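You operate a simulated robot arm through the tools that you are given. There is no shell and no other tool. Be economical: measure what you need, move in short steps, check, and stop when the job is done.

You run a simulated robot arm. Do the job below in one go: nothing can be reset, and whatever is moved stays where it is left.

Task
Wipe the dust off the box lid, then put the yellow plate on.
Fine: the plate lies under the plates lid; blue cloth, back in its place; close the plates lid again; leave the catches. Where these are worked on the way, their far stop is far enough and under half their travel is too little: plates lid. What is to be rubbed or washed off counts as gone when no trace of it is left.

The check looks at the end state, three seconds after you hand in, the way a careful person would. Anything else that was tipped, shoved, dropped, spilled or broken makes it a failure. A push-on lid holds only when it is set on centred and level and pressed home; a screw cap is set on level and turned clockwise until tight. Flat cloth is picked up by pressing the open fingertips on it (5 to 10 N) and closing them slowly along it; thin cloth reads only 2 to 8 mm in the jaws.

Robot
A 7-joint arm with a two-finger parallel gripper, fixed in place. Base frame: the origin is at the foot of the arm, x ahead of it, y to its left, z up; the work surface is at about z = 0. Readings come in m, rad, newtons and seconds.
With the tool pointing down near the work surface it reaches from about 0.22 to 0.58 m from the base axis. Its first joint turns from -1.152 to 1.152 rad. Payload 2.5 kg.
Tool frame: the origin (TCP) lies between the finger pads and is the grasp point; the fingertips stand 0.023 m ahead of it; z points along the fingers, y is the line along which they close. Largest opening 0.094 m; finger width 0.038, thickness 0.01; the body of the gripper, 0.054 by 0.096 m, starts 0.039 m behind the TCP.
Orientation is that of the tool frame in the base frame, as [roll, pitch, yaw] about the fixed x, y, z axes, in that order (R = Rz(yaw) Ry(pitch) Rx(roll)). With the fingers straight down and closing along the base's y, the tool's x points along the base's -x, its y along +y and its z along -z.

Tools
- The arm moves only by the tool move_arm. Its arguments are lists of equal length, an entry for each row: "delta_rot": the turn, a rotation vector about the tool's x, y, z in units of 90 degrees (1.0 is 90 degrees), a list of three; "delta_pos": the shift along the tool's x, y, z in units of 500 mm (1.0 is 500 mm), a list of three; "gripper": the gripper command, from -1 (fully open) to 1 (shut), values between in proportion. In form: {"delta_rot": [[rx, ry, rz], ...], "delta_pos": [[dx, dy, dz], ...], "gripper": [gripper, ...]}. A call has 1 to 8 rows; each row is the pose to reach, as a shift and turn from the pose commanded when the call began, along the tool's axes at that moment. A call with a number of a shift or a turn outside -1 to 1 is refused whole. Each row takes 0.2 s and may step no farther than 0.05 m and 0.15 rad from the row before; otherwise, or with a gripper value out of range, the whole call is refused. A pose out of reach is approached as far as the arm can. The call stops where the force on the tool passes 70 N (or 10 N more than at its start, if that is more) or the arm is blocked; 0.2 s more then pass. The fingers move at their own pace (about 0.108 m/s each) and stop on an object; they squeeze with about 27 N. The grip force told is the motor's: it shows also when the fingers shut on nothing. Time passes only in rows, and 0.2 s behind the last, so rows that repeat a pose let the fingers close. The reply holds the time, the measured pose of the TCP, the force on the tool along the base axes, the opening and the grip force, in the units named above and with some noise, with the torque about the TCP (base axes, N m) and any sound that the robot's microphone picked up, and new pictures: "pictures" is both (left out), scene, wrist or none.
- Cameras (640 x 400 px; columns grow to the right, rows downward): "scene" is fixed at [0.1141, -0.3982, 0.5541]; the picture's right is [0.89, -0.45, 0.00], its down [-0.21, -0.42, -0.88] and it looks along [0.40, 0.79, -0.47] (base axes); focal length 353 px, centre (320, 200). "wrist" rides on the gripper at [0.086, 0.016, -0.074] in the tool frame; the picture's right is [-0.18, 0.98, 0.00], its down [-0.58, -0.11, -0.81] and it looks along [-0.79, -0.15, 0.59] (tool axes); focal length 243 px, centre (320, 200). There is no depth. A picture from a camera that has moved, and an enlarged one, comes with that camera's place and axes in the base frame and with its lens.
- zoom(camera, box): a new picture of the part [left, top, right, bottom] of that camera's present view, enlarged. It takes no simulated time.
- close_job(): hands the job in; it is judged then, once.

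Work in short steps. Places have to be worked out from the pictures, the camera data and where the tool is seen: move nearer, look again, correct. Check each grasp and each placing, and mend what went wrong. You have 120 turns and 200 pictures in all, those below and enlarged ones among them. Open the gripper and draw the arm clear of the work before you hand the job in, unless the task says otherwise; then end with one line.

The tools are called as name(argument=value, ...) on one line, values as JSON. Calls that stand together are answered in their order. move_arm: Moves the arm, as the interface text tells. Its arguments: {"type":"object","properties":{"delta_rot":{"type":"array"},"delta_pos":{"type":"array"},"gripper":{"type":"array"},"pictures":{"type":"string","enum":["both","scene","wrist","none"]}},"required":["delta_rot","delta_pos","gripper"]} The other tools are called the same way: zoom (camera, box) takes an enlarged picture of a part of a camera's view; close_job () hands the job in.

At the start:

```text
t: 0.0
tool_pos: [0.3357, 0.2622, 0.3531]
ee_rot: [3.14, -0.001, -3.141]
wrist_force: [0.1, 0.3, 0.0]
torque: [0.05, 0.04, 0.01]
opening: 0.0939
grip_force: 0.1
```

scene: 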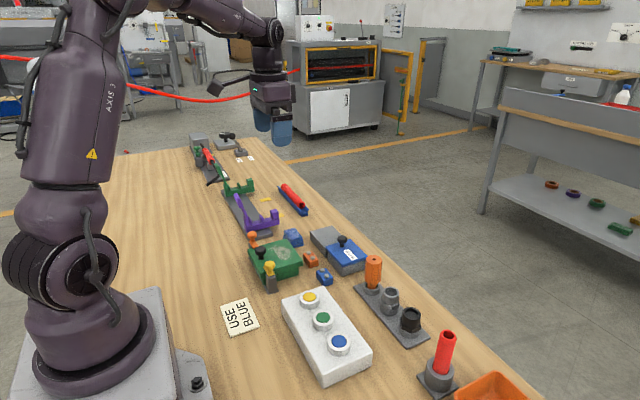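
wrist: 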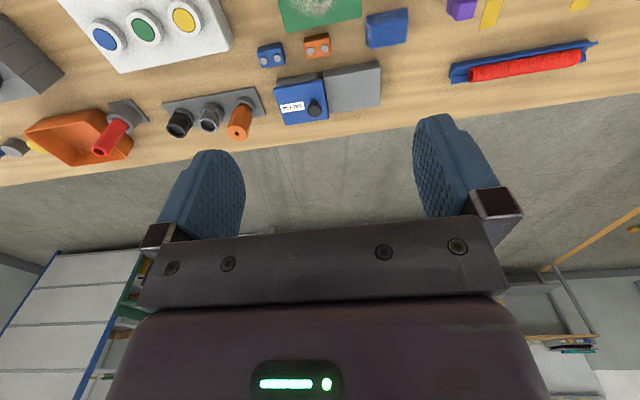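

I'll look closer at the work area first, to identify the parts.

zoom(camera="scene", box=[210, 210, 400, 330])

zoom(camera="scene", box=[170, 120, 330, 220])

zoom(camera="scene", box=[340, 240, 550, 400])

zoom(camera="wrist", box=[0, 0, 640, 200])

```text
3.33 times, centred on (305, 270) of scene
camera zoom: at [0.1141, -0.3982, 0.5541], right [0.89, -0.45, 0.0], down [-0.21, -0.42, -0.88], along [0.4, 0.79, -0.47], focal length 1176 px, centre (370, -33)
```

zoom: 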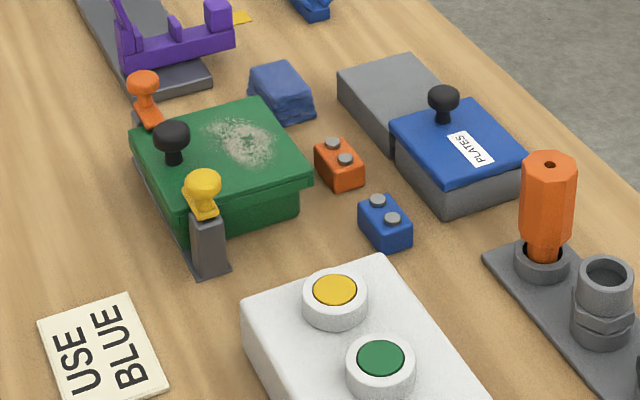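

```text
4.00 times, centred on (250, 170) of scene
camera zoom: at [0.1141, -0.3982, 0.5541], right [0.89, -0.45, 0.0], down [-0.21, -0.42, -0.88], along [0.4, 0.79, -0.47], focal length 1411 px, centre (600, 320)
```

zoom: 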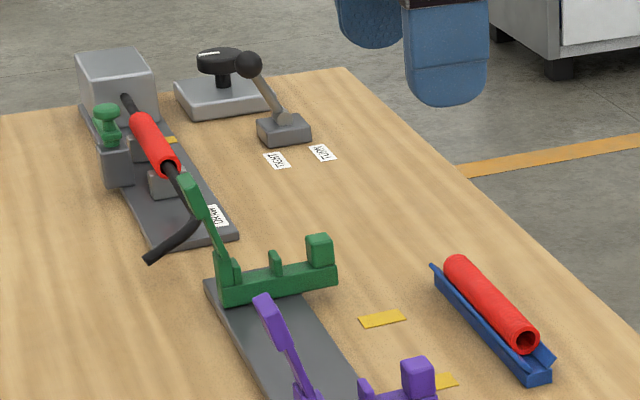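

```text
2.50 times, centred on (445, 320) of scene
camera zoom: at [0.1141, -0.3982, 0.5541], right [0.89, -0.45, 0.0], down [-0.21, -0.42, -0.88], along [0.4, 0.79, -0.47], focal length 882 px, centre (8, -100)
```

zoom: 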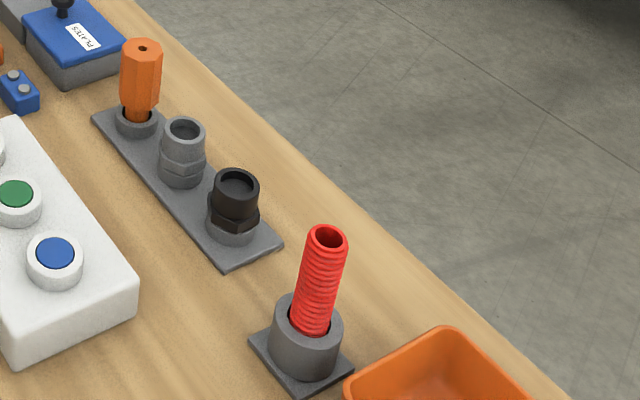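

```text
1.00 times, centred on (320, 100) of wrist (not enlarged: the box is as wide or as high as the picture)
camera zoom: at [0.2492, 0.2797, 0.4264], right [0.18, 0.98, 0.0], down [0.58, -0.11, 0.81], along [0.79, -0.15, -0.59], focal length 243 px, centre (320, 300)
```

zoom: 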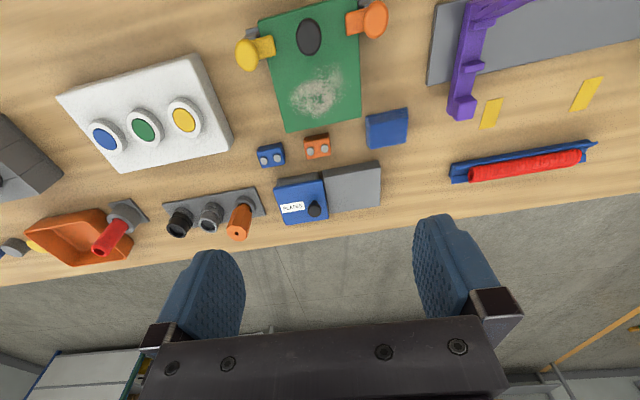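

The box lid is green and dusty, with the cloth folded beside it. Taking sharper views of lid, cloth and plates box from the wrist.

zoom(camera="wrist", box=[220, -110, 420, 15])

zoom(camera="wrist", box=[240, 10, 420, 130])

zoom(camera="scene", box=[300, 215, 380, 285])

zoom(camera="scene", box=[235, 220, 335, 300])

```text
refused: -110 is not a number from 0 to 400
```

```text
3.33 times, centred on (330, 70) of wrist
camera zoom: at [0.2492, 0.2797, 0.4264], right [0.18, 0.98, 0.0], down [0.58, -0.11, 0.81], along [0.79, -0.15, -0.59], focal length 809 px, centre (287, 633)
```

zoom: 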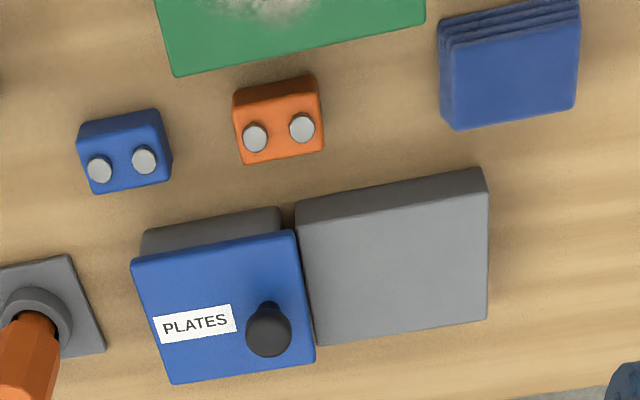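

```text
5.71 times, centred on (340, 250) of scene
camera zoom: at [0.1141, -0.3982, 0.5541], right [0.89, -0.45, 0.0], down [-0.21, -0.42, -0.88], along [0.4, 0.79, -0.47], focal length 2016 px, centre (206, -86)
```

zoom: 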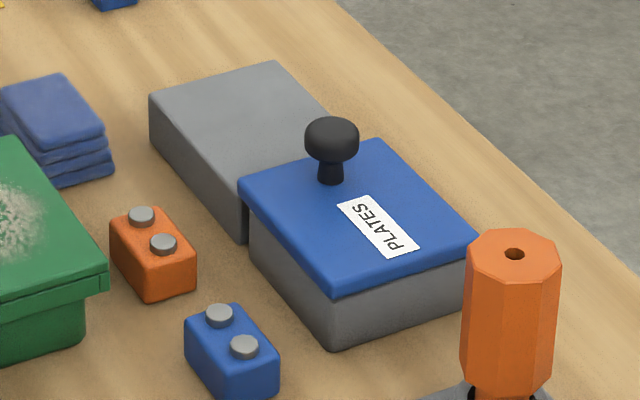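

```text
5.00 times, centred on (285, 260) of scene
camera zoom: at [0.1141, -0.3982, 0.5541], right [0.89, -0.45, 0.0], down [-0.21, -0.42, -0.88], along [0.4, 0.79, -0.47], focal length 1764 px, centre (495, -100)
```

zoom: 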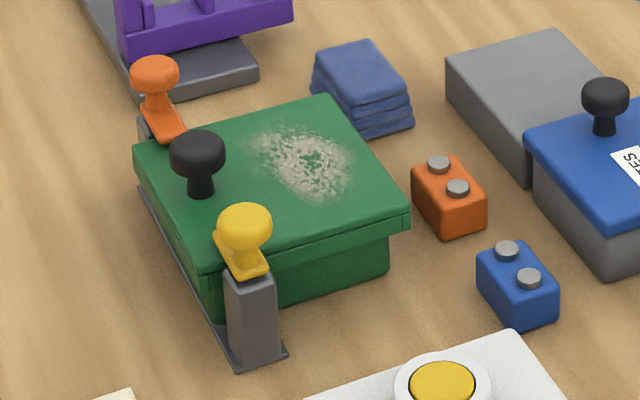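

The cloth pad sits near (0.407, 0.351), about 32 x 54 mm and aligned with the base axes. I'll move above it and look again.

move_arm(delta_rot=[[0, 0, 0], [0, 0, 0], [0, 0, 0], [0, 0, 0], [0, 0, 0], [0, 0, 0]], delta_pos=[[-0.024, 0.03, 0.07], [-0.048, 0.06, 0.14], [-0.071, 0.09, 0.21], [-0.095, 0.12, 0.28], [-0.119, 0.15, 0.35], [-0.142, 0.178, 0.41]], gripper=[-1, -1, -1, -1, -1, -1])

```text
t: 1.4
tool_pos: [0.4055, 0.35, 0.1492]
ee_rot: [3.141, 0.0, -3.141]
wrist_force: [-1.4, -1.0, 0.2]
torque: [0.01, 0.05, -0.01]
opening: 0.0938
grip_force: 0.0
camera wrist: at [0.3194, 0.3674, 0.2224], right [0.18, 0.98, 0.0], down [0.58, -0.11, 0.81], along [0.79, -0.15, -0.59], focal length 243 px, centre (320, 200)
```

scene: 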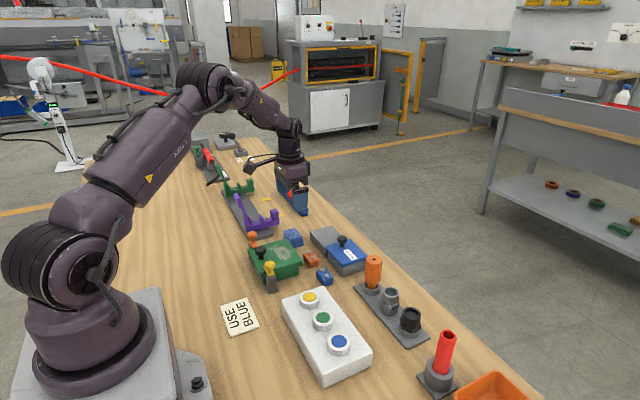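
wrist: 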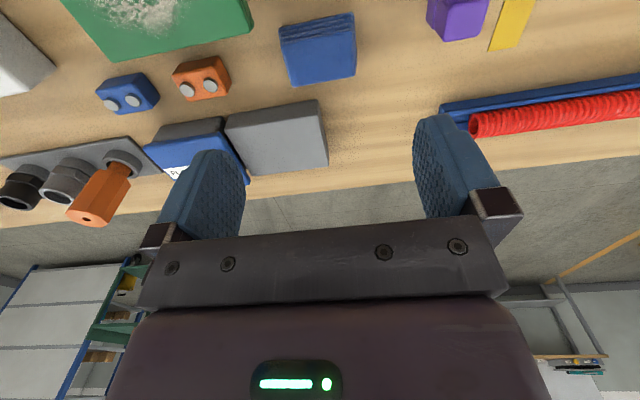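

The cloth is in view under the wrist camera; zooming to measure it.

zoom(camera="wrist", box=[240, 0, 400, 100])

zoom(camera="wrist", box=[90, 0, 250, 100])

```text
4.00 times, centred on (320, 50) of wrist
camera zoom: at [0.3194, 0.3674, 0.2224], right [0.18, 0.98, 0.0], down [0.58, -0.11, 0.81], along [0.79, -0.15, -0.59], focal length 970 px, centre (320, 800)
```

zoom: 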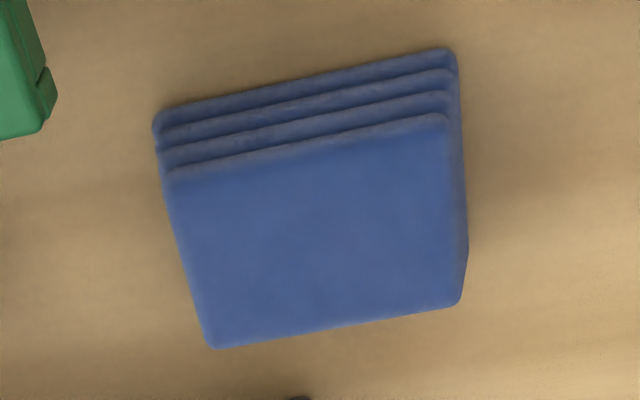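

```text
4.00 times, centred on (170, 50) of wrist
camera zoom: at [0.3194, 0.3674, 0.2224], right [0.18, 0.98, 0.0], down [0.58, -0.11, 0.81], along [0.79, -0.15, -0.59], focal length 970 px, centre (920, 800)
```

zoom: 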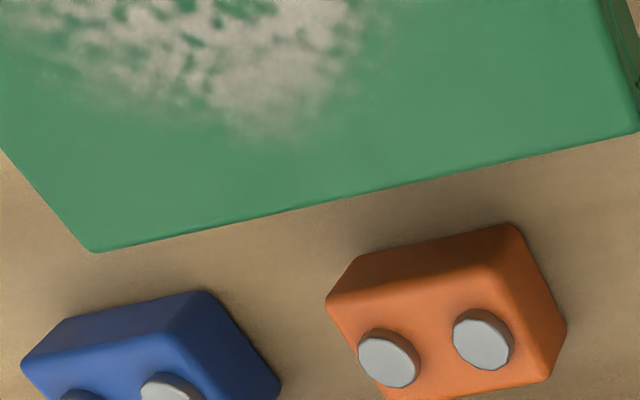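

The pad spans x 0.387–0.421, y 0.322–0.378 and is about 27 mm high, centred under the tool. Lowering so the tips end about 9 mm above the table, then closing.

move_arm(delta_rot=[[0, 0, 0], [0, 0, 0], [0, 0, 0], [0, 0, 0], [0, 0, 0], [0, 0, 0], [0, 0, 0], [0, 0, 0]], delta_pos=[[0, 0, 0.07], [0, 0, 0.14], [0, 0, 0.2], [0, 0, 0.234], [0, 0, 0.234], [0, 0, 0.234], [0, 0, 0.234], [0, 0, 0.234]], gripper=[-1, -1, -1, -1, -1, 0, 1, 1])

```text
t: 3.2
tool_pos: [0.406, 0.3504, 0.0307]
ee_rot: [3.14, -0.001, -3.141]
wrist_force: [0.8, 0.1, 0.4]
torque: [-0.03, 0.0, -0.03]
opening: 0.0589
grip_force: 26.6
camera wrist: at [0.3197, 0.3677, 0.1046], right [0.18, 0.98, 0.0], down [0.58, -0.11, 0.81], along [0.79, -0.15, -0.59], focal length 243 px, centre (320, 200)
```

scene: 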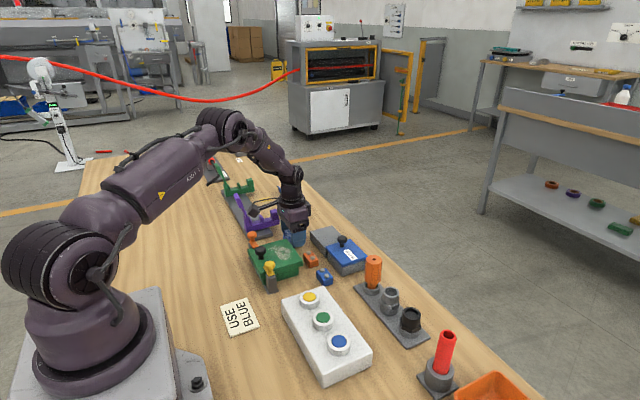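
wrist: 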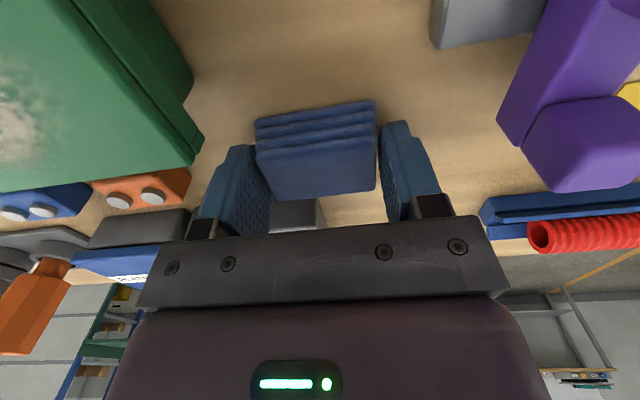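

The cloth is held at 59 mm opening. Lifting straight up and checking.

move_arm(delta_rot=[[0, 0, 0], [0, 0, 0], [0, 0, 0], [0, 0, 0], [0, 0, 0], [0, 0, 0], [0, 0, 0]], delta_pos=[[0, 0, -0.06], [0, 0, -0.12], [0, 0, -0.2], [0.06, -0.06, -0.25], [0.12, -0.1, -0.27], [0.18, -0.15, -0.27], [0.24, -0.19, -0.27]], gripper=[1, 1, 1, 1, 1, 1, 1])

zoom(camera="scene", box=[215, 190, 355, 300])

```text
t: 4.8
tool_pos: [0.2848, 0.2588, 0.1641]
ee_rot: [-3.141, 0.001, -3.14]
wrist_force: [-0.1, -0.9, -0.3]
torque: [-0.02, -0.01, 0.03]
opening: 0.0591
grip_force: 26.7
camera wrist: at [0.1997, 0.2746, 0.2386], right [0.18, 0.98, 0.0], down [0.58, -0.11, 0.81], along [0.79, -0.15, -0.59], focal length 243 px, centre (320, 200)
```

scene: 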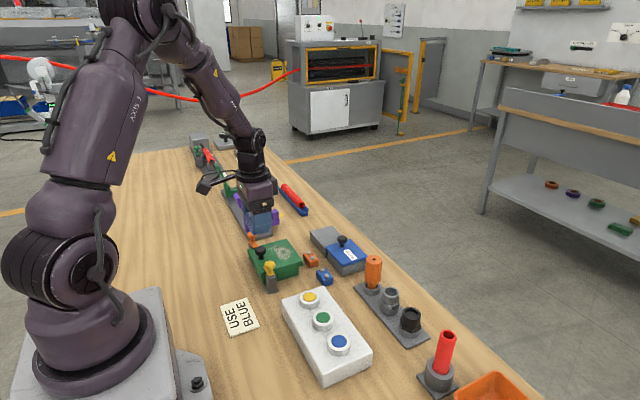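
wrist: 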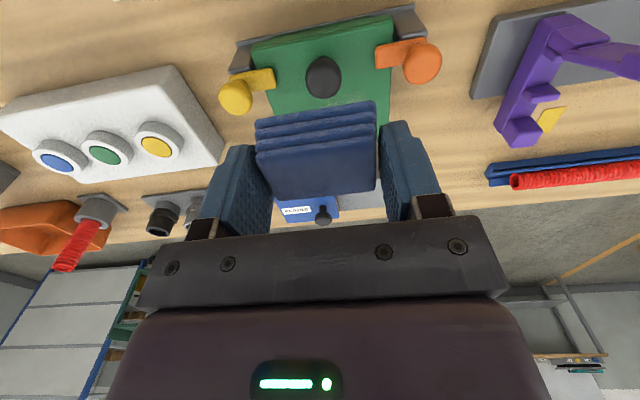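

```text
3.64 times, centred on (285, 245) of scene
camera zoom: at [0.1141, -0.3982, 0.5541], right [0.89, -0.45, 0.0], down [-0.21, -0.42, -0.88], along [0.4, 0.79, -0.47], focal length 1283 px, centre (447, 36)
```

zoom: 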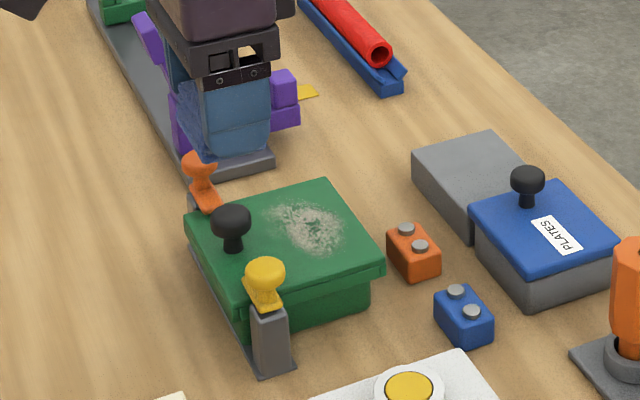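

Cloth is held well. The lid top is at about z 0.04, with dust around x 0.31–0.365, y 0.225–0.295 and the knob near x 0.29. I'll move above the dust and lower towards contact.

move_arm(delta_rot=[[0, 0, 0], [0, 0, 0], [0, 0, 0], [0, 0, 0], [0, 0, 0]], delta_pos=[[-0.06, 0, 0], [-0.116, 0.002, 0], [-0.116, 0.002, 0.08], [-0.116, 0.002, 0.13], [-0.116, 0.002, 0.158]], gripper=[1, 1, 1, 1, 1])

zoom(camera="scene", box=[215, 190, 355, 300])

```text
t: 6.0
tool_pos: [0.3425, 0.2596, 0.0845]
ee_rot: [-3.14, 0.0, -3.141]
wrist_force: [0.0, 0.2, -0.4]
torque: [0.02, 0.06, -0.04]
opening: 0.0593
grip_force: 26.9
camera wrist: at [0.2573, 0.2753, 0.1592], right [0.18, 0.98, 0.0], down [0.58, -0.11, 0.81], along [0.79, -0.15, -0.59], focal length 243 px, centre (320, 200)
```

scene: 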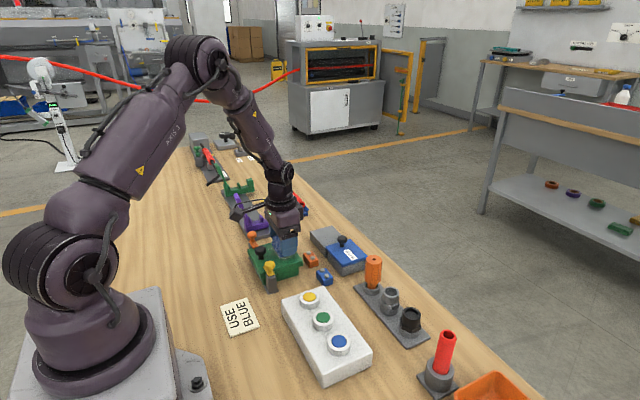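
wrist: 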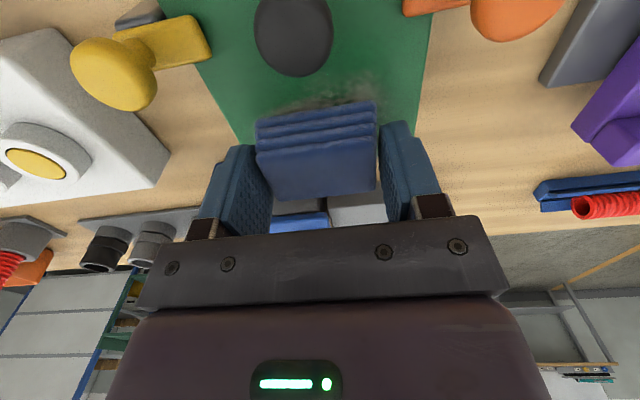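

```text
3.64 times, centred on (285, 245) of scene
camera zoom: at [0.1141, -0.3982, 0.5541], right [0.89, -0.45, 0.0], down [-0.21, -0.42, -0.88], along [0.4, 0.79, -0.47], focal length 1283 px, centre (447, 36)
```

zoom: 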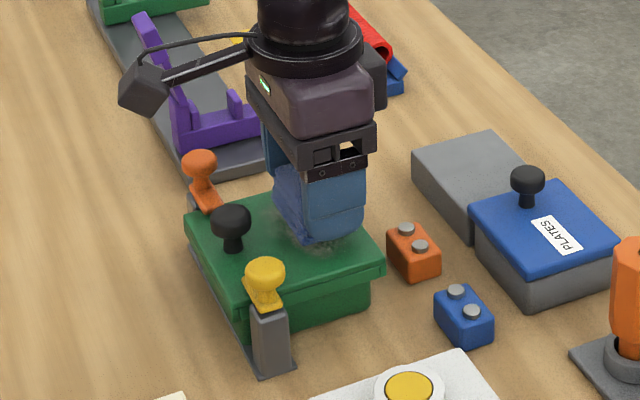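

Clear of the knob (edge at x≈0.302), dust begins near x≈0.318. Lowering gently to contact in small steps.

move_arm(delta_rot=[[0, 0, 0], [0, 0, 0], [0, 0, 0], [0, 0, 0]], delta_pos=[[0, 0, 0.01], [0, 0, 0.018], [0, 0, 0.024], [0, 0, 0.028]], gripper=[1, 1, 1, 1], pictures="none")

```text
t: 7.0
tool_pos: [0.3461, 0.2591, 0.0743]
ee_rot: [3.138, 0.005, -3.141]
wrist_force: [-5.8, -2.4, 33.9]
torque: [-0.13, 0.23, -0.02]
opening: 0.0594
grip_force: 26.9
```

Contact, with 34 N: a bit hard. Easing by 2.5 mm.

move_arm(delta_rot=[[0, 0, 0]], delta_pos=[[0, 0, -0.005]], gripper=[1], pictures="none")

```text
t: 7.4
tool_pos: [0.345, 0.2585, 0.0748]
ee_rot: [3.139, 0.004, 3.142]
wrist_force: [3.6, 4.6, 12.4]
torque: [0.24, -0.16, 0.0]
opening: 0.0591
grip_force: 27.0
```

12 N now. Wiping in a pattern across the dusty area.

move_arm(delta_rot=[[0, 0, 0], [0, 0, 0], [0, 0, 0], [0, 0, 0], [0, 0, 0], [0, 0, 0], [0, 0, 0], [0, 0, 0]], delta_pos=[[0, 0.036, 0], [0.018, 0.036, 0], [0.034, 0.036, 0], [0.034, 0, 0], [0.034, -0.036, 0], [0, -0.036, 0], [-0.02, -0.036, 0], [-0.02, 0, 0]], gripper=[1, 1, 1, 1, 1, 1, 1, 1], pictures="none")

move_arm(delta_rot=[[0, 0, 0], [0, 0, 0], [0, 0, 0], [0, 0, 0], [0, 0, 0], [0, 0, 0], [0, 0, 0], [0, 0, 0]], delta_pos=[[0, 0.036, 0], [0.02, 0.036, 0], [0.02, 0, 0], [0.02, -0.036, 0], [0.052, -0.036, 0], [0.052, 0, 0], [0.052, 0.036, 0], [0.02, 0, 0]], gripper=[1, 1, 1, 1, 1, 1, 1, 1])

```text
t: 9.2
tool_pos: [0.3567, 0.2567, 0.0737]
ee_rot: [-3.139, 0.004, 3.139]
wrist_force: [1.6, -5.9, 16.0]
torque: [-0.2, -0.03, 0.0]
opening: 0.059
grip_force: 27.7
```

```text
t: 11.0
tool_pos: [0.3426, 0.2576, 0.0737]
ee_rot: [3.141, -0.002, -3.14]
wrist_force: [-1.7, 2.1, 7.0]
torque: [0.04, -0.07, 0.03]
opening: 0.0591
grip_force: 26.6
camera wrist: at [0.257, 0.2748, 0.1484], right [0.18, 0.98, 0.0], down [0.58, -0.11, 0.81], along [0.79, -0.15, -0.59], focal length 243 px, centre (320, 200)
```

scene: 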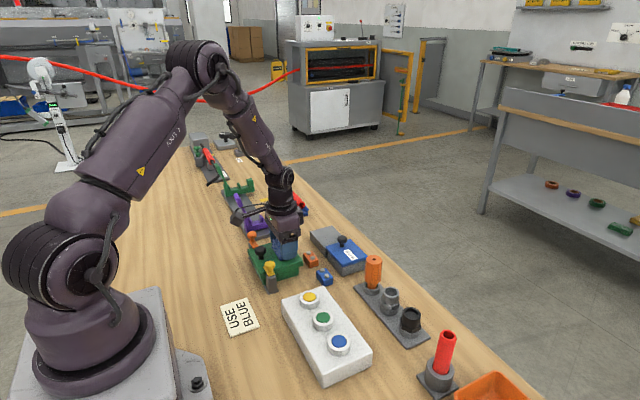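
wrist: 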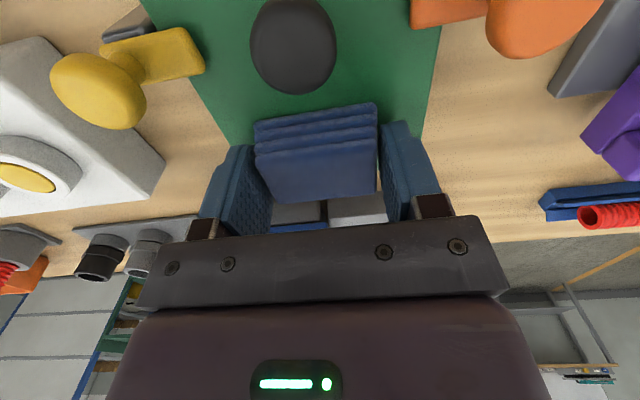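

The visible lid part looks clean. Lifting away towards the cloth's home to inspect the lid.

move_arm(delta_rot=[[0, 0, 0], [0, 0, 0], [0, 0, 0], [0, 0, 0], [0, 0, 0], [0, 0, 0]], delta_pos=[[0, 0, -0.06], [0, 0, -0.12], [-0.04, 0.06, -0.15], [-0.08, 0.12, -0.15], [-0.127, 0.183, -0.15], [-0.127, 0.183, -0.15]], gripper=[1, 1, 1, 1, 1, 1], pictures="none")

zoom(camera="scene", box=[240, 220, 320, 290])

zoom(camera="wrist", box=[40, 0, 280, 150])

```text
t: 12.4
tool_pos: [0.4084, 0.3494, 0.1506]
ee_rot: [3.141, -0.001, 3.14]
wrist_force: [0.4, 0.0, 0.0]
torque: [-0.04, 0.05, -0.01]
opening: 0.0593
grip_force: 27.7
```

```text
5.71 times, centred on (280, 255) of scene
camera zoom: at [0.1141, -0.3982, 0.5541], right [0.89, -0.45, 0.0], down [-0.21, -0.42, -0.88], along [0.4, 0.79, -0.47], focal length 2016 px, centre (549, -114)
```

zoom: 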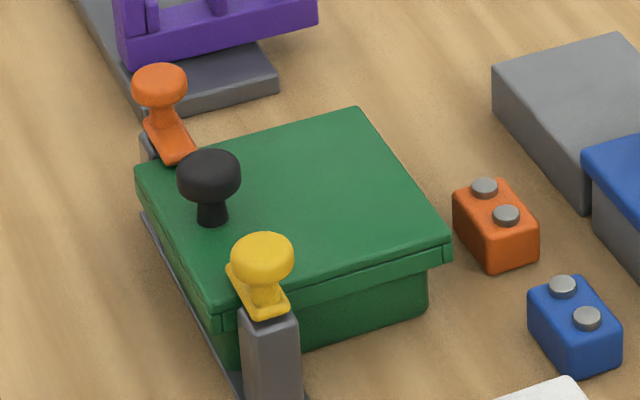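

```text
2.67 times, centred on (160, 75) of wrist
camera zoom: at [0.3216, 0.3668, 0.2239], right [0.18, 0.98, 0.0], down [0.58, -0.11, 0.81], along [0.79, -0.15, -0.59], focal length 647 px, centre (747, 533)
```

zoom: 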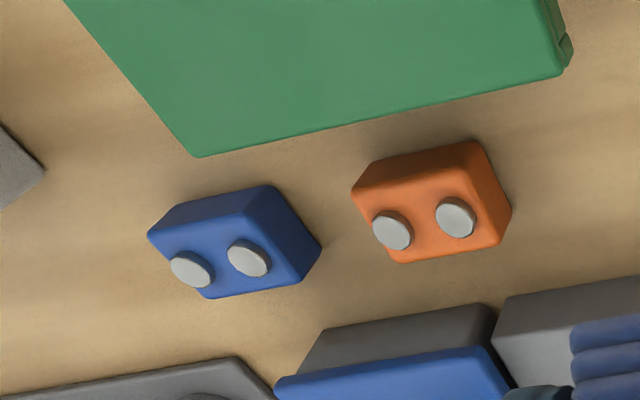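

No dust left. Returning the cloth to (0.406, 0.350), lowering to just above the table.

move_arm(delta_rot=[[0, 0, 0], [0, 0, 0], [0, 0, 0], [0, 0, 0], [0, 0, 0]], delta_pos=[[0.005, 0.002, 0.07], [0.005, 0.002, 0.14], [0.005, 0.002, 0.2], [0.005, 0.002, 0.226], [0.005, 0.002, 0.236]], gripper=[1, 1, 1, 1, 1])

```text
t: 13.6
tool_pos: [0.4055, 0.3515, 0.0334]
ee_rot: [-3.14, 0.001, 3.141]
wrist_force: [0.4, 0.9, 0.3]
torque: [0.0, 0.0, 0.0]
opening: 0.0594
grip_force: 27.0
camera wrist: at [0.3199, 0.3674, 0.1061], right [0.18, 0.98, 0.0], down [0.58, -0.11, 0.81], along [0.79, -0.15, -0.59], focal length 243 px, centre (320, 200)
```

scene: 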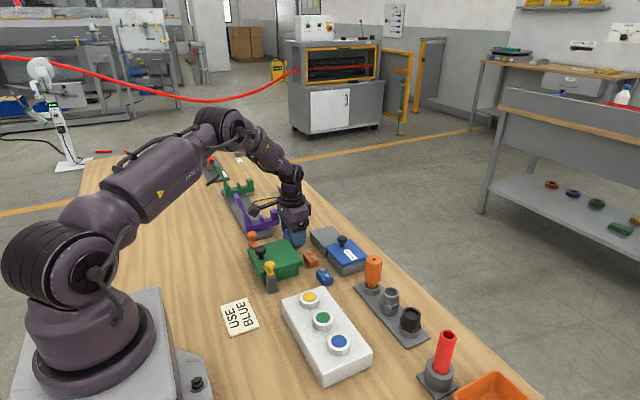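
wrist: 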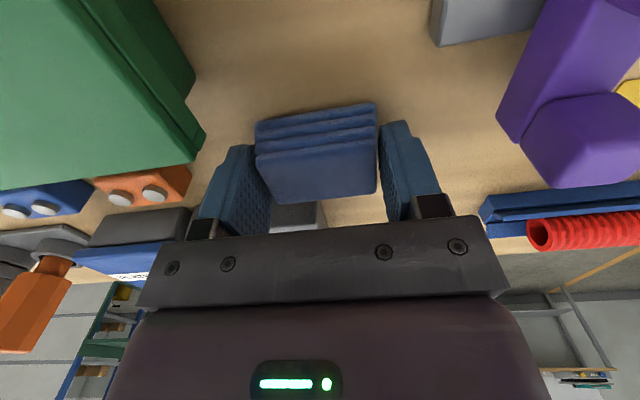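

No contact yet and about 2.5 mm to go. Lowering to touch, then opening and rising.

move_arm(delta_rot=[[0, 0, 0], [0, 0, 0], [0, 0, 0], [0, 0, 0], [0, 0, 0], [0, 0, 0], [0, 0, 0], [0, 0, 0]], delta_pos=[[0, -0.002, 0.003], [0, -0.002, 0.005], [0, -0.002, 0.005], [0, -0.002, 0.005], [0, -0.002, 0.005], [0, -0.002, -0.08], [0, -0.002, -0.17], [0, -0.002, -0.25]], gripper=[1, 1, 0.5, -1, -1, -1, -1, -1])

zoom(camera="wrist", box=[240, 0, 400, 100])

```text
t: 15.4
tool_pos: [0.4042, 0.3508, 0.1583]
ee_rot: [-3.141, -0.002, -3.141]
wrist_force: [-0.5, 0.1, -0.2]
torque: [0.05, 0.01, -0.01]
opening: 0.0939
grip_force: 0.0
camera wrist: at [0.319, 0.3675, 0.2316], right [0.18, 0.98, 0.0], down [0.58, -0.11, 0.81], along [0.79, -0.15, -0.59], focal length 243 px, centre (320, 200)
```

scene: 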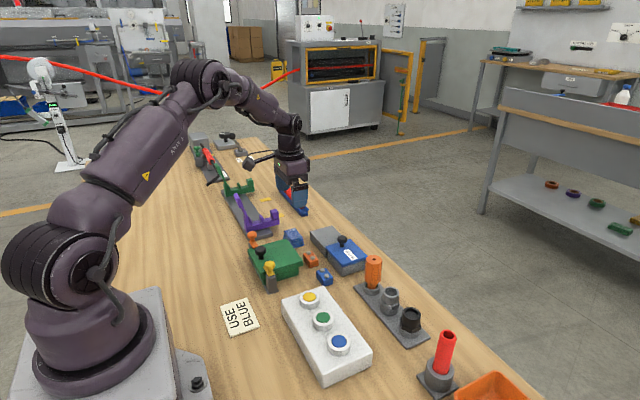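
wrist: 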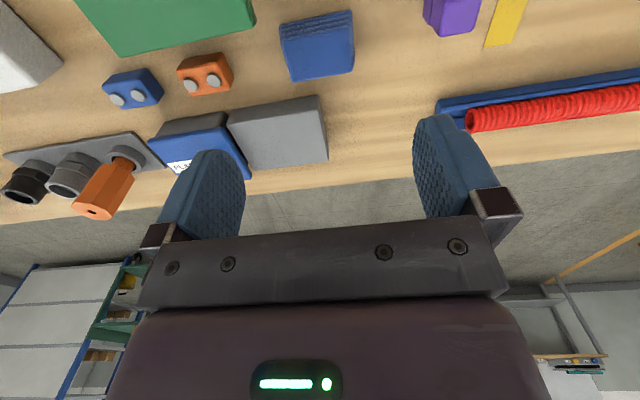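

```text
4.00 times, centred on (320, 50) of wrist
camera zoom: at [0.319, 0.3675, 0.2316], right [0.18, 0.98, 0.0], down [0.58, -0.11, 0.81], along [0.79, -0.15, -0.59], focal length 970 px, centre (320, 800)
```

zoom: 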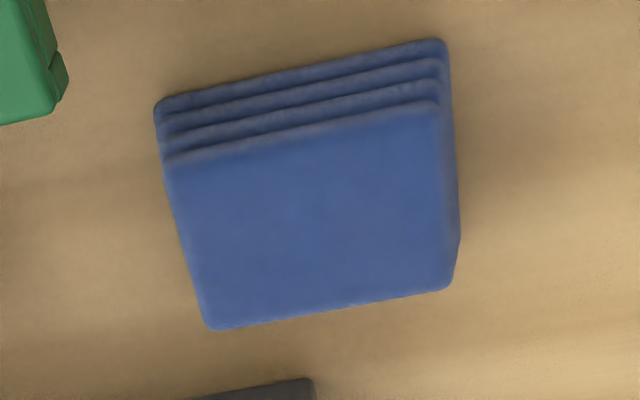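

Cloth is back in place. The plates lid spans y≈0.162–0.244, x≈0.447–0.52, knob at about (0.478, 0.228), with an empty block beside it at +y: it likely slides +y. Moving above the knob.

move_arm(delta_rot=[[0, 0, 0], [0, 0, 0], [0, 0, 0], [0, 0, 0]], delta_pos=[[-0.037, -0.062, 0], [-0.074, -0.124, 0], [-0.111, -0.186, 0.02], [-0.148, -0.246, 0.06]], gripper=[-1, -1, -1, -1])

zoom(camera="scene", box=[285, 195, 395, 285])

zoom(camera="wrist", box=[220, 0, 420, 125])

```text
t: 16.4
tool_pos: [0.482, 0.2265, 0.1273]
ee_rot: [-3.141, 0.001, -3.14]
wrist_force: [0.0, -0.6, 0.0]
torque: [0.05, -0.01, -0.01]
opening: 0.0938
grip_force: 0.1
camera wrist: at [0.3945, 0.2438, 0.2011], right [0.18, 0.98, 0.0], down [0.58, -0.11, 0.81], along [0.79, -0.15, -0.59], focal length 243 px, centre (320, 200)
```

scene: 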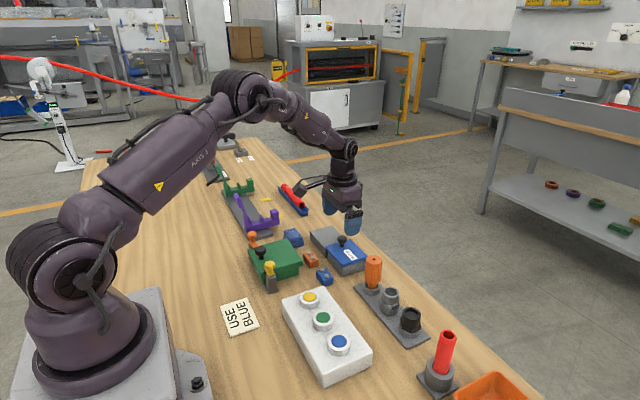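
wrist: 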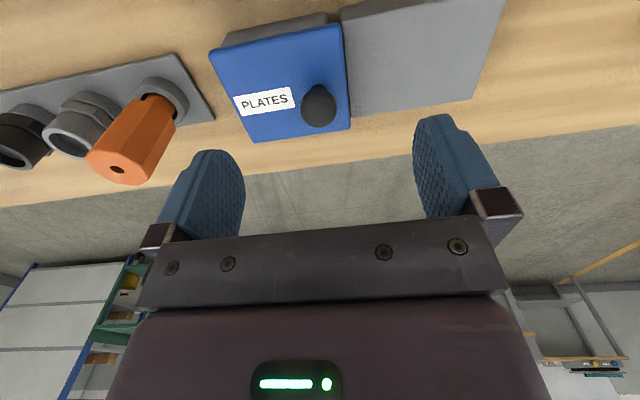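

```text
4.44 times, centred on (340, 240) of scene
camera zoom: at [0.1141, -0.3982, 0.5541], right [0.89, -0.45, 0.0], down [-0.21, -0.42, -0.88], along [0.4, 0.79, -0.47], focal length 1568 px, centre (231, 22)
```

zoom: 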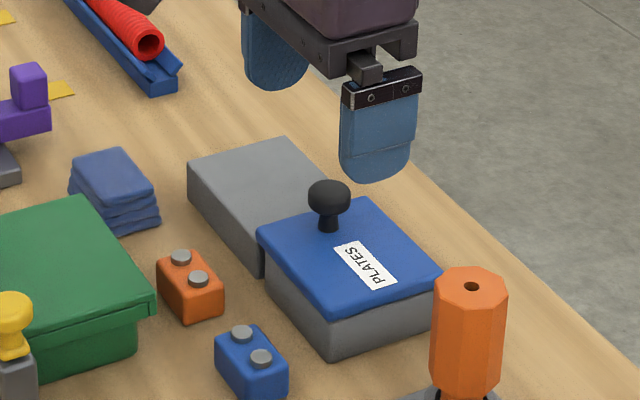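

```text
3.20 times, centred on (320, 62) of wrist
camera zoom: at [0.3945, 0.2438, 0.2011], right [0.18, 0.98, 0.0], down [0.58, -0.11, 0.81], along [0.79, -0.15, -0.59], focal length 776 px, centre (320, 640)
```

zoom: 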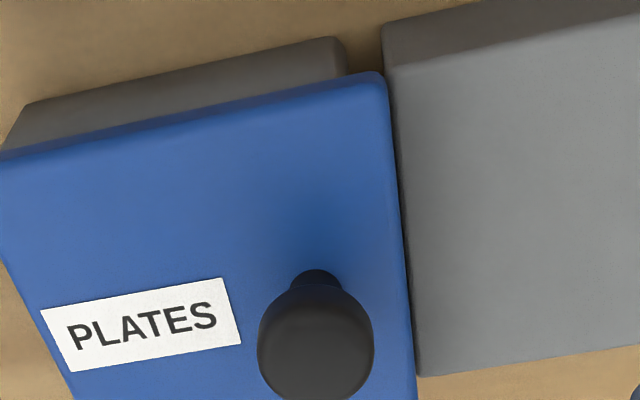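

Tool is aligned over the knob. Descending to tips ~6 mm above the lid and gripping the knob.

move_arm(delta_rot=[[0, 0, 0], [0, 0, 0], [0, 0, 0], [0, 0, 0], [0, 0, 0], [0, 0, 0], [0, 0, 0]], delta_pos=[[0, 0, 0.06], [0, 0, 0.1], [0, 0, 0.12], [0, 0, 0.12], [0, 0, 0.12], [0, 0, 0.12], [0, 0, 0.12]], gripper=[-1, -1, -1, 0, 0.5, 1, 1])

zoom(camera="scene", box=[285, 195, 395, 285])

```text
t: 18.0
tool_pos: [0.4787, 0.2274, 0.0678]
ee_rot: [-3.14, -0.001, 3.141]
wrist_force: [1.8, 0.9, -1.3]
torque: [-0.01, -0.07, 0.03]
opening: 0.0226
grip_force: 44.8
camera wrist: at [0.3929, 0.2444, 0.1413], right [0.18, 0.98, 0.0], down [0.58, -0.11, 0.81], along [0.79, -0.15, -0.59], focal length 243 px, centre (320, 200)
```

scene: 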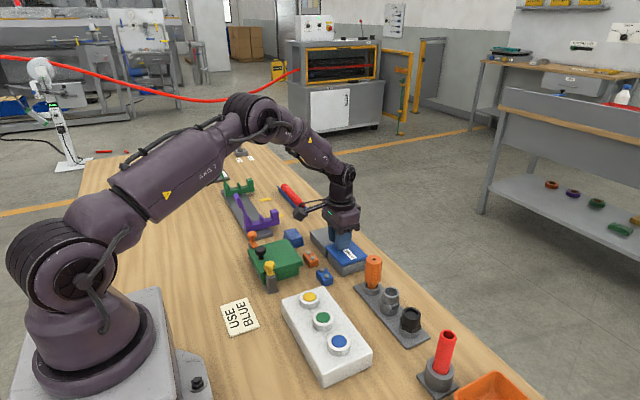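
wrist: 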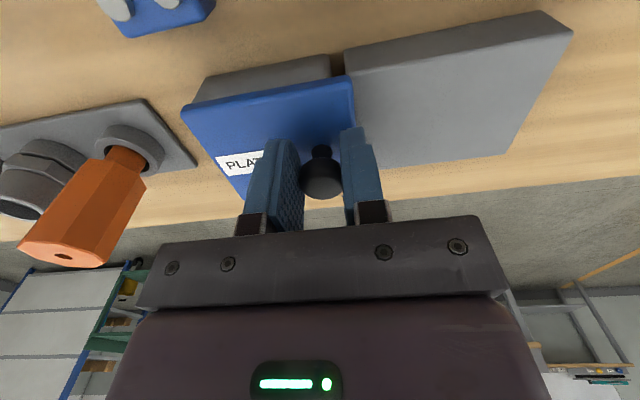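

```text
4.44 times, centred on (340, 240) of scene
camera zoom: at [0.1141, -0.3982, 0.5541], right [0.89, -0.45, 0.0], down [-0.21, -0.42, -0.88], along [0.4, 0.79, -0.47], focal length 1568 px, centre (231, 22)
```

zoom: 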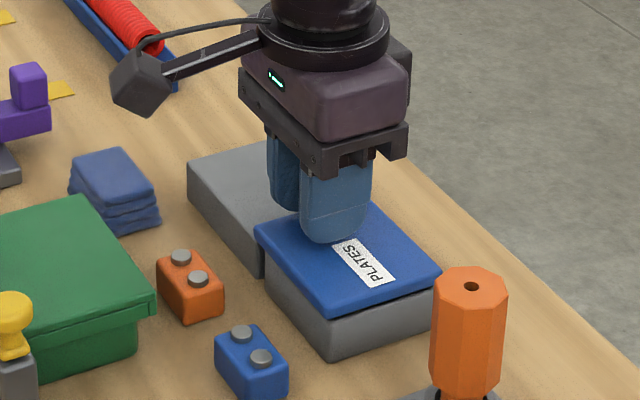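

Knob is held at 23 mm. Trying a 20 mm slide along +y and watching the force.

move_arm(delta_rot=[[0, 0, 0], [0, 0, 0]], delta_pos=[[0, 0.02, 0], [0, 0.04, 0]], gripper=[1, 1], pictures="wrist")

```text
t: 18.6
tool_pos: [0.4789, 0.2484, 0.067]
ee_rot: [3.141, 0.001, -3.141]
wrist_force: [3.7, -0.5, 1.2]
torque: [-0.01, 0.6, 0.05]
opening: 0.0227
grip_force: 45.4
camera wrist: at [0.3929, 0.2637, 0.1413], right [0.18, 0.98, 0.0], down [0.58, -0.11, 0.81], along [0.79, -0.15, -0.59], focal length 243 px, centre (320, 200)
```

wrist: 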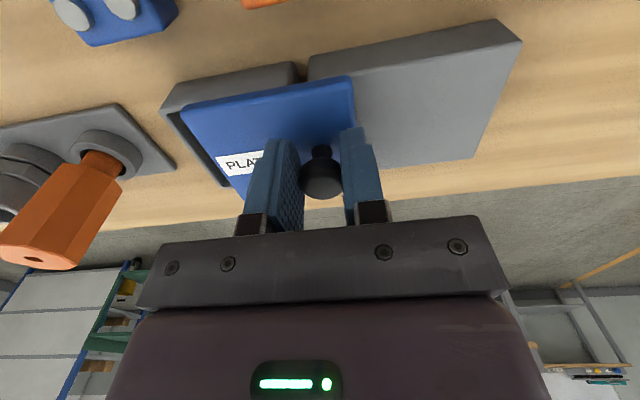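

It slides freely. Continuing towards its far stop.

move_arm(delta_rot=[[0, 0, 0], [0, 0, 0], [0, 0, 0], [0, 0, 0]], delta_pos=[[0, 0.035, 0], [0, 0.07, 0], [0, 0.1, 0], [0, 0.12, 0]], gripper=[1, 1, 1, 1])

```text
t: 19.6
tool_pos: [0.4781, 0.3075, 0.0667]
ee_rot: [3.141, -0.003, -3.14]
wrist_force: [-5.4, 0.7, 2.0]
torque: [0.01, 0.06, 0.01]
opening: 0.0225
grip_force: 45.0
camera wrist: at [0.3929, 0.3241, 0.1414], right [0.18, 0.98, 0.0], down [0.58, -0.11, 0.81], along [0.79, -0.15, -0.59], focal length 243 px, centre (320, 200)
```

scene: 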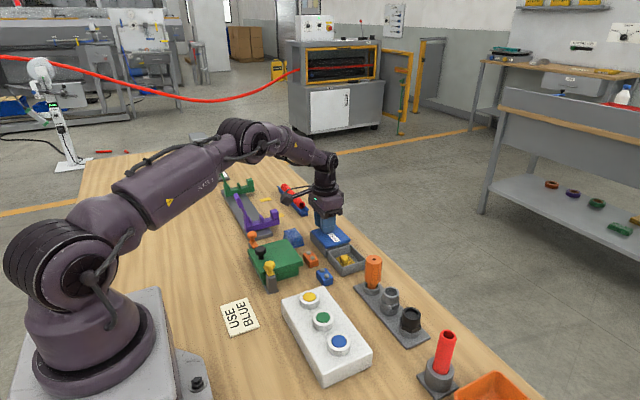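
wrist: 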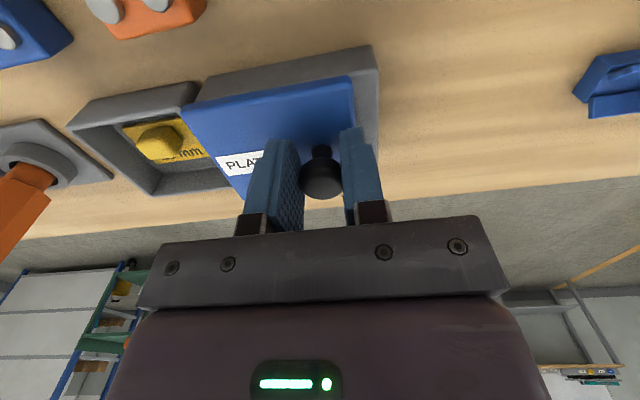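

The yellow plate with its knob is visible in the box. Pushing a bit more to reach the stop.

move_arm(delta_rot=[[0, 0, 0], [0, 0, 0], [0, 0, 0]], delta_pos=[[0, 0.01, 0], [0, 0.016, 0], [0, 0.016, 0]], gripper=[1, 1, 1], pictures="wrist")

zoom(camera="scene", box=[285, 195, 395, 285])

```text
t: 20.4
tool_pos: [0.4782, 0.3146, 0.0674]
ee_rot: [-3.138, -0.003, 3.142]
wrist_force: [-22.9, -14.3, 14.9]
torque: [-0.18, 0.06, -0.11]
opening: 0.0225
grip_force: 45.2
camera wrist: at [0.3933, 0.3312, 0.1416], right [0.18, 0.98, 0.0], down [0.58, -0.11, 0.8], along [0.79, -0.15, -0.59], focal length 243 px, centre (320, 200)
```

wrist: 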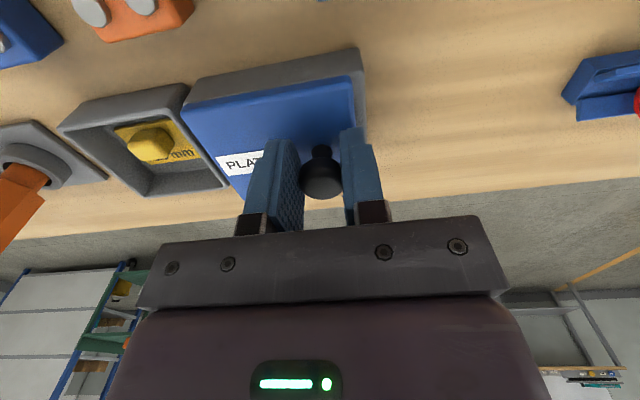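

```text
4.44 times, centred on (340, 240) of scene
camera zoom: at [0.114, -0.3983, 0.5541], right [0.89, -0.45, 0.0], down [-0.21, -0.42, -0.88], along [0.4, 0.79, -0.47], focal length 1568 px, centre (231, 22)
```

zoom: 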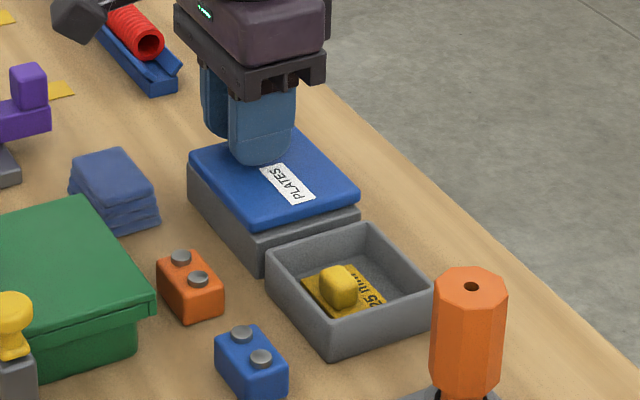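

The lid hit its stop and the box is open; the plate reads "25 mm" with a block-shaped grip. Releasing, rising and moving over the plate.

move_arm(delta_rot=[[0, 0, 0], [0, 0, 0], [0, 0, 0], [0, 0, 0], [0, 0, 0], [0, 0, 0], [0, 0, 0], [0, 0, 0]], delta_pos=[[0, -0.006, 0], [0, -0.006, 0], [0, -0.006, 0], [0, -0.006, -0.07], [0, -0.006, -0.15], [0, -0.09, -0.15], [0, -0.18, -0.15], [0, -0.25, -0.15]], gripper=[0, -0.4, -0.4, -0.4, -0.4, -0.4, -0.4, -0.4])

zoom(camera="scene", box=[285, 195, 395, 285])

zoom(camera="wrist", box=[220, 0, 420, 125])

```text
t: 22.2
tool_pos: [0.4795, 0.1884, 0.1416]
ee_rot: [3.141, 0.0, -3.139]
wrist_force: [0.2, -0.8, 0.6]
torque: [0.01, 0.02, -0.01]
opening: 0.066
grip_force: 0.1
camera wrist: at [0.3933, 0.2052, 0.215], right [0.18, 0.98, 0.0], down [0.58, -0.11, 0.81], along [0.79, -0.15, -0.59], focal length 243 px, centre (320, 200)
```

scene: 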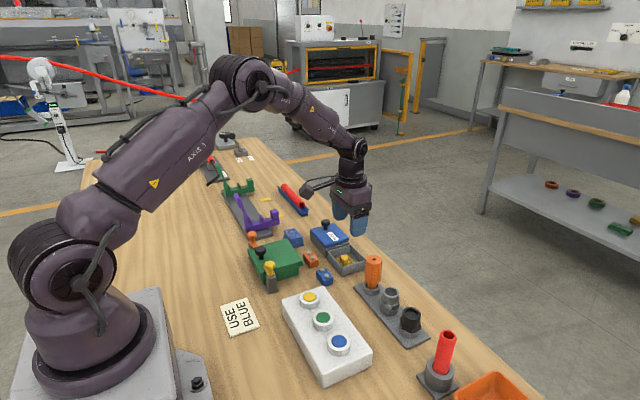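
wrist: 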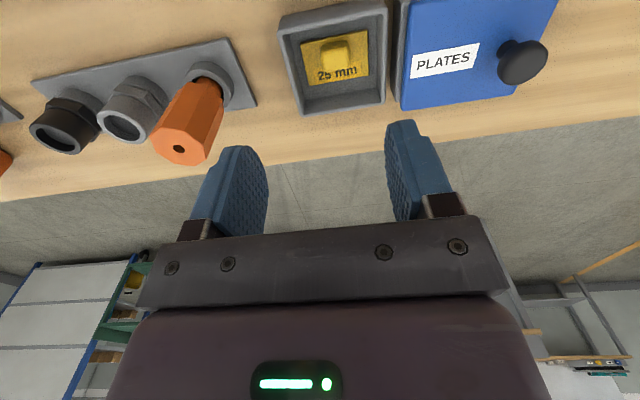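

```text
4.44 times, centred on (340, 240) of scene
camera zoom: at [0.1141, -0.3982, 0.5541], right [0.89, -0.45, 0.0], down [-0.21, -0.42, -0.88], along [0.4, 0.79, -0.47], focal length 1568 px, centre (231, 22)
```

zoom: 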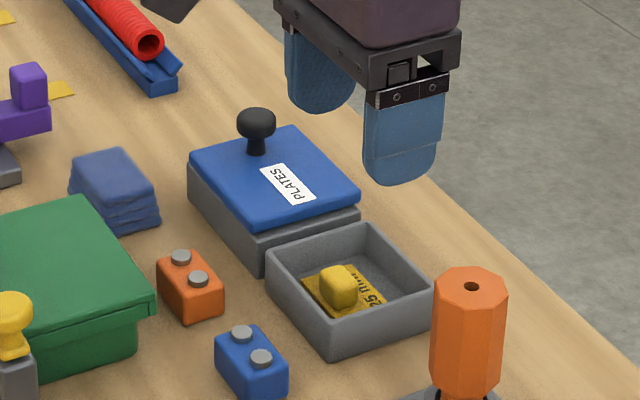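

```text
3.20 times, centred on (320, 62) of wrist
camera zoom: at [0.3933, 0.2052, 0.215], right [0.18, 0.98, 0.0], down [0.58, -0.11, 0.81], along [0.79, -0.15, -0.59], focal length 776 px, centre (320, 640)
```

zoom: 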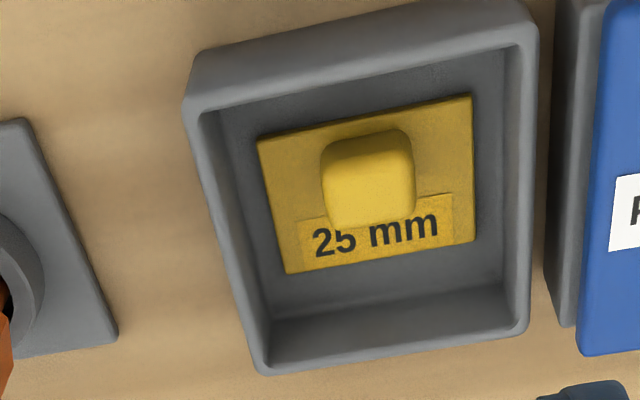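

The plate is 34 x 50 mm around (0.485, 0.201), its grip block (≈14 x 21 mm, top z≈0.024) at (0.4785, 0.201). Narrowing the jaws to 32 mm and lowering to just above the box rim for a check.

move_arm(delta_rot=[[0, 0, 0], [0, 0, 0], [0, 0, 0], [0, 0, 0], [0, 0, 0]], delta_pos=[[-0.002, 0.025, 0.06], [-0.002, 0.025, 0.11], [-0.002, 0.025, 0.14], [-0.002, 0.025, 0.152], [-0.002, 0.025, 0.152]], gripper=[0.32, 0.32, 0.32, 0.32, 0.32])

zoom(camera="scene", box=[300, 200, 390, 280])

zoom(camera="wrist", box=[200, 50, 440, 220])

```text
t: 23.4
tool_pos: [0.4801, 0.2025, 0.0649]
ee_rot: [-3.142, 0.0, 3.142]
wrist_force: [-0.1, 0.5, -0.3]
torque: [0.0, 0.03, 0.03]
opening: 0.0323
grip_force: 0.0
camera wrist: at [0.3943, 0.2196, 0.1395], right [0.18, 0.98, 0.0], down [0.58, -0.11, 0.81], along [0.79, -0.15, -0.59], focal length 243 px, centre (320, 200)
```

scene: 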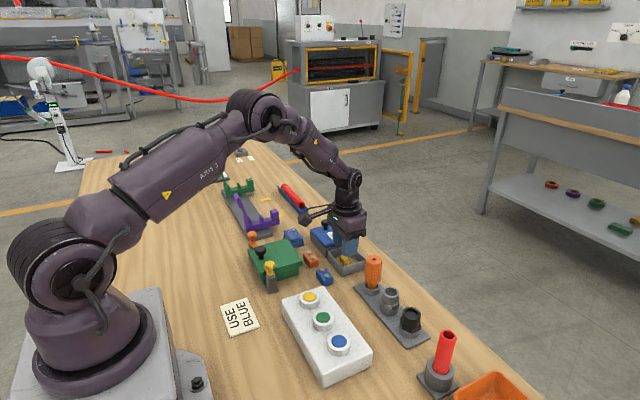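
wrist: 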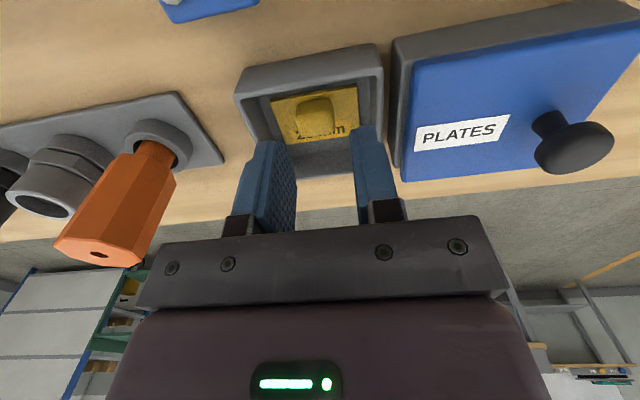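

```text
5.00 times, centred on (345, 240) of scene
camera zoom: at [0.1141, -0.3982, 0.5541], right [0.89, -0.45, 0.0], down [-0.21, -0.42, -0.88], along [0.4, 0.79, -0.47], focal length 1764 px, centre (195, 0)
```

zoom: 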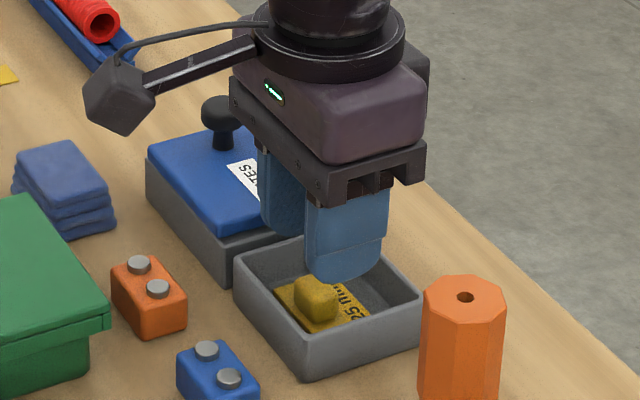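

```text
2.35 times, centred on (320, 135) of wrist
camera zoom: at [0.3943, 0.2196, 0.1395], right [0.18, 0.98, 0.0], down [0.58, -0.11, 0.81], along [0.79, -0.15, -0.59], focal length 571 px, centre (320, 353)
```

zoom: 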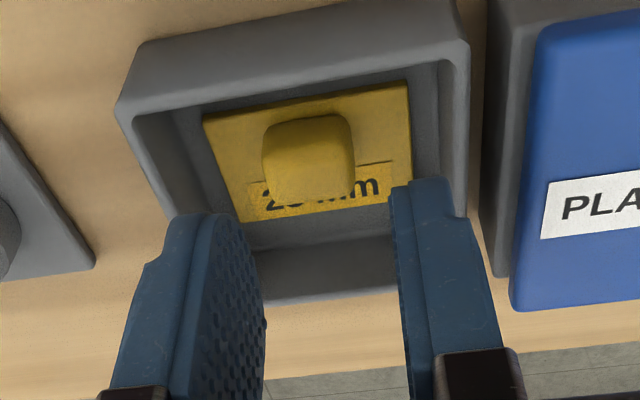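

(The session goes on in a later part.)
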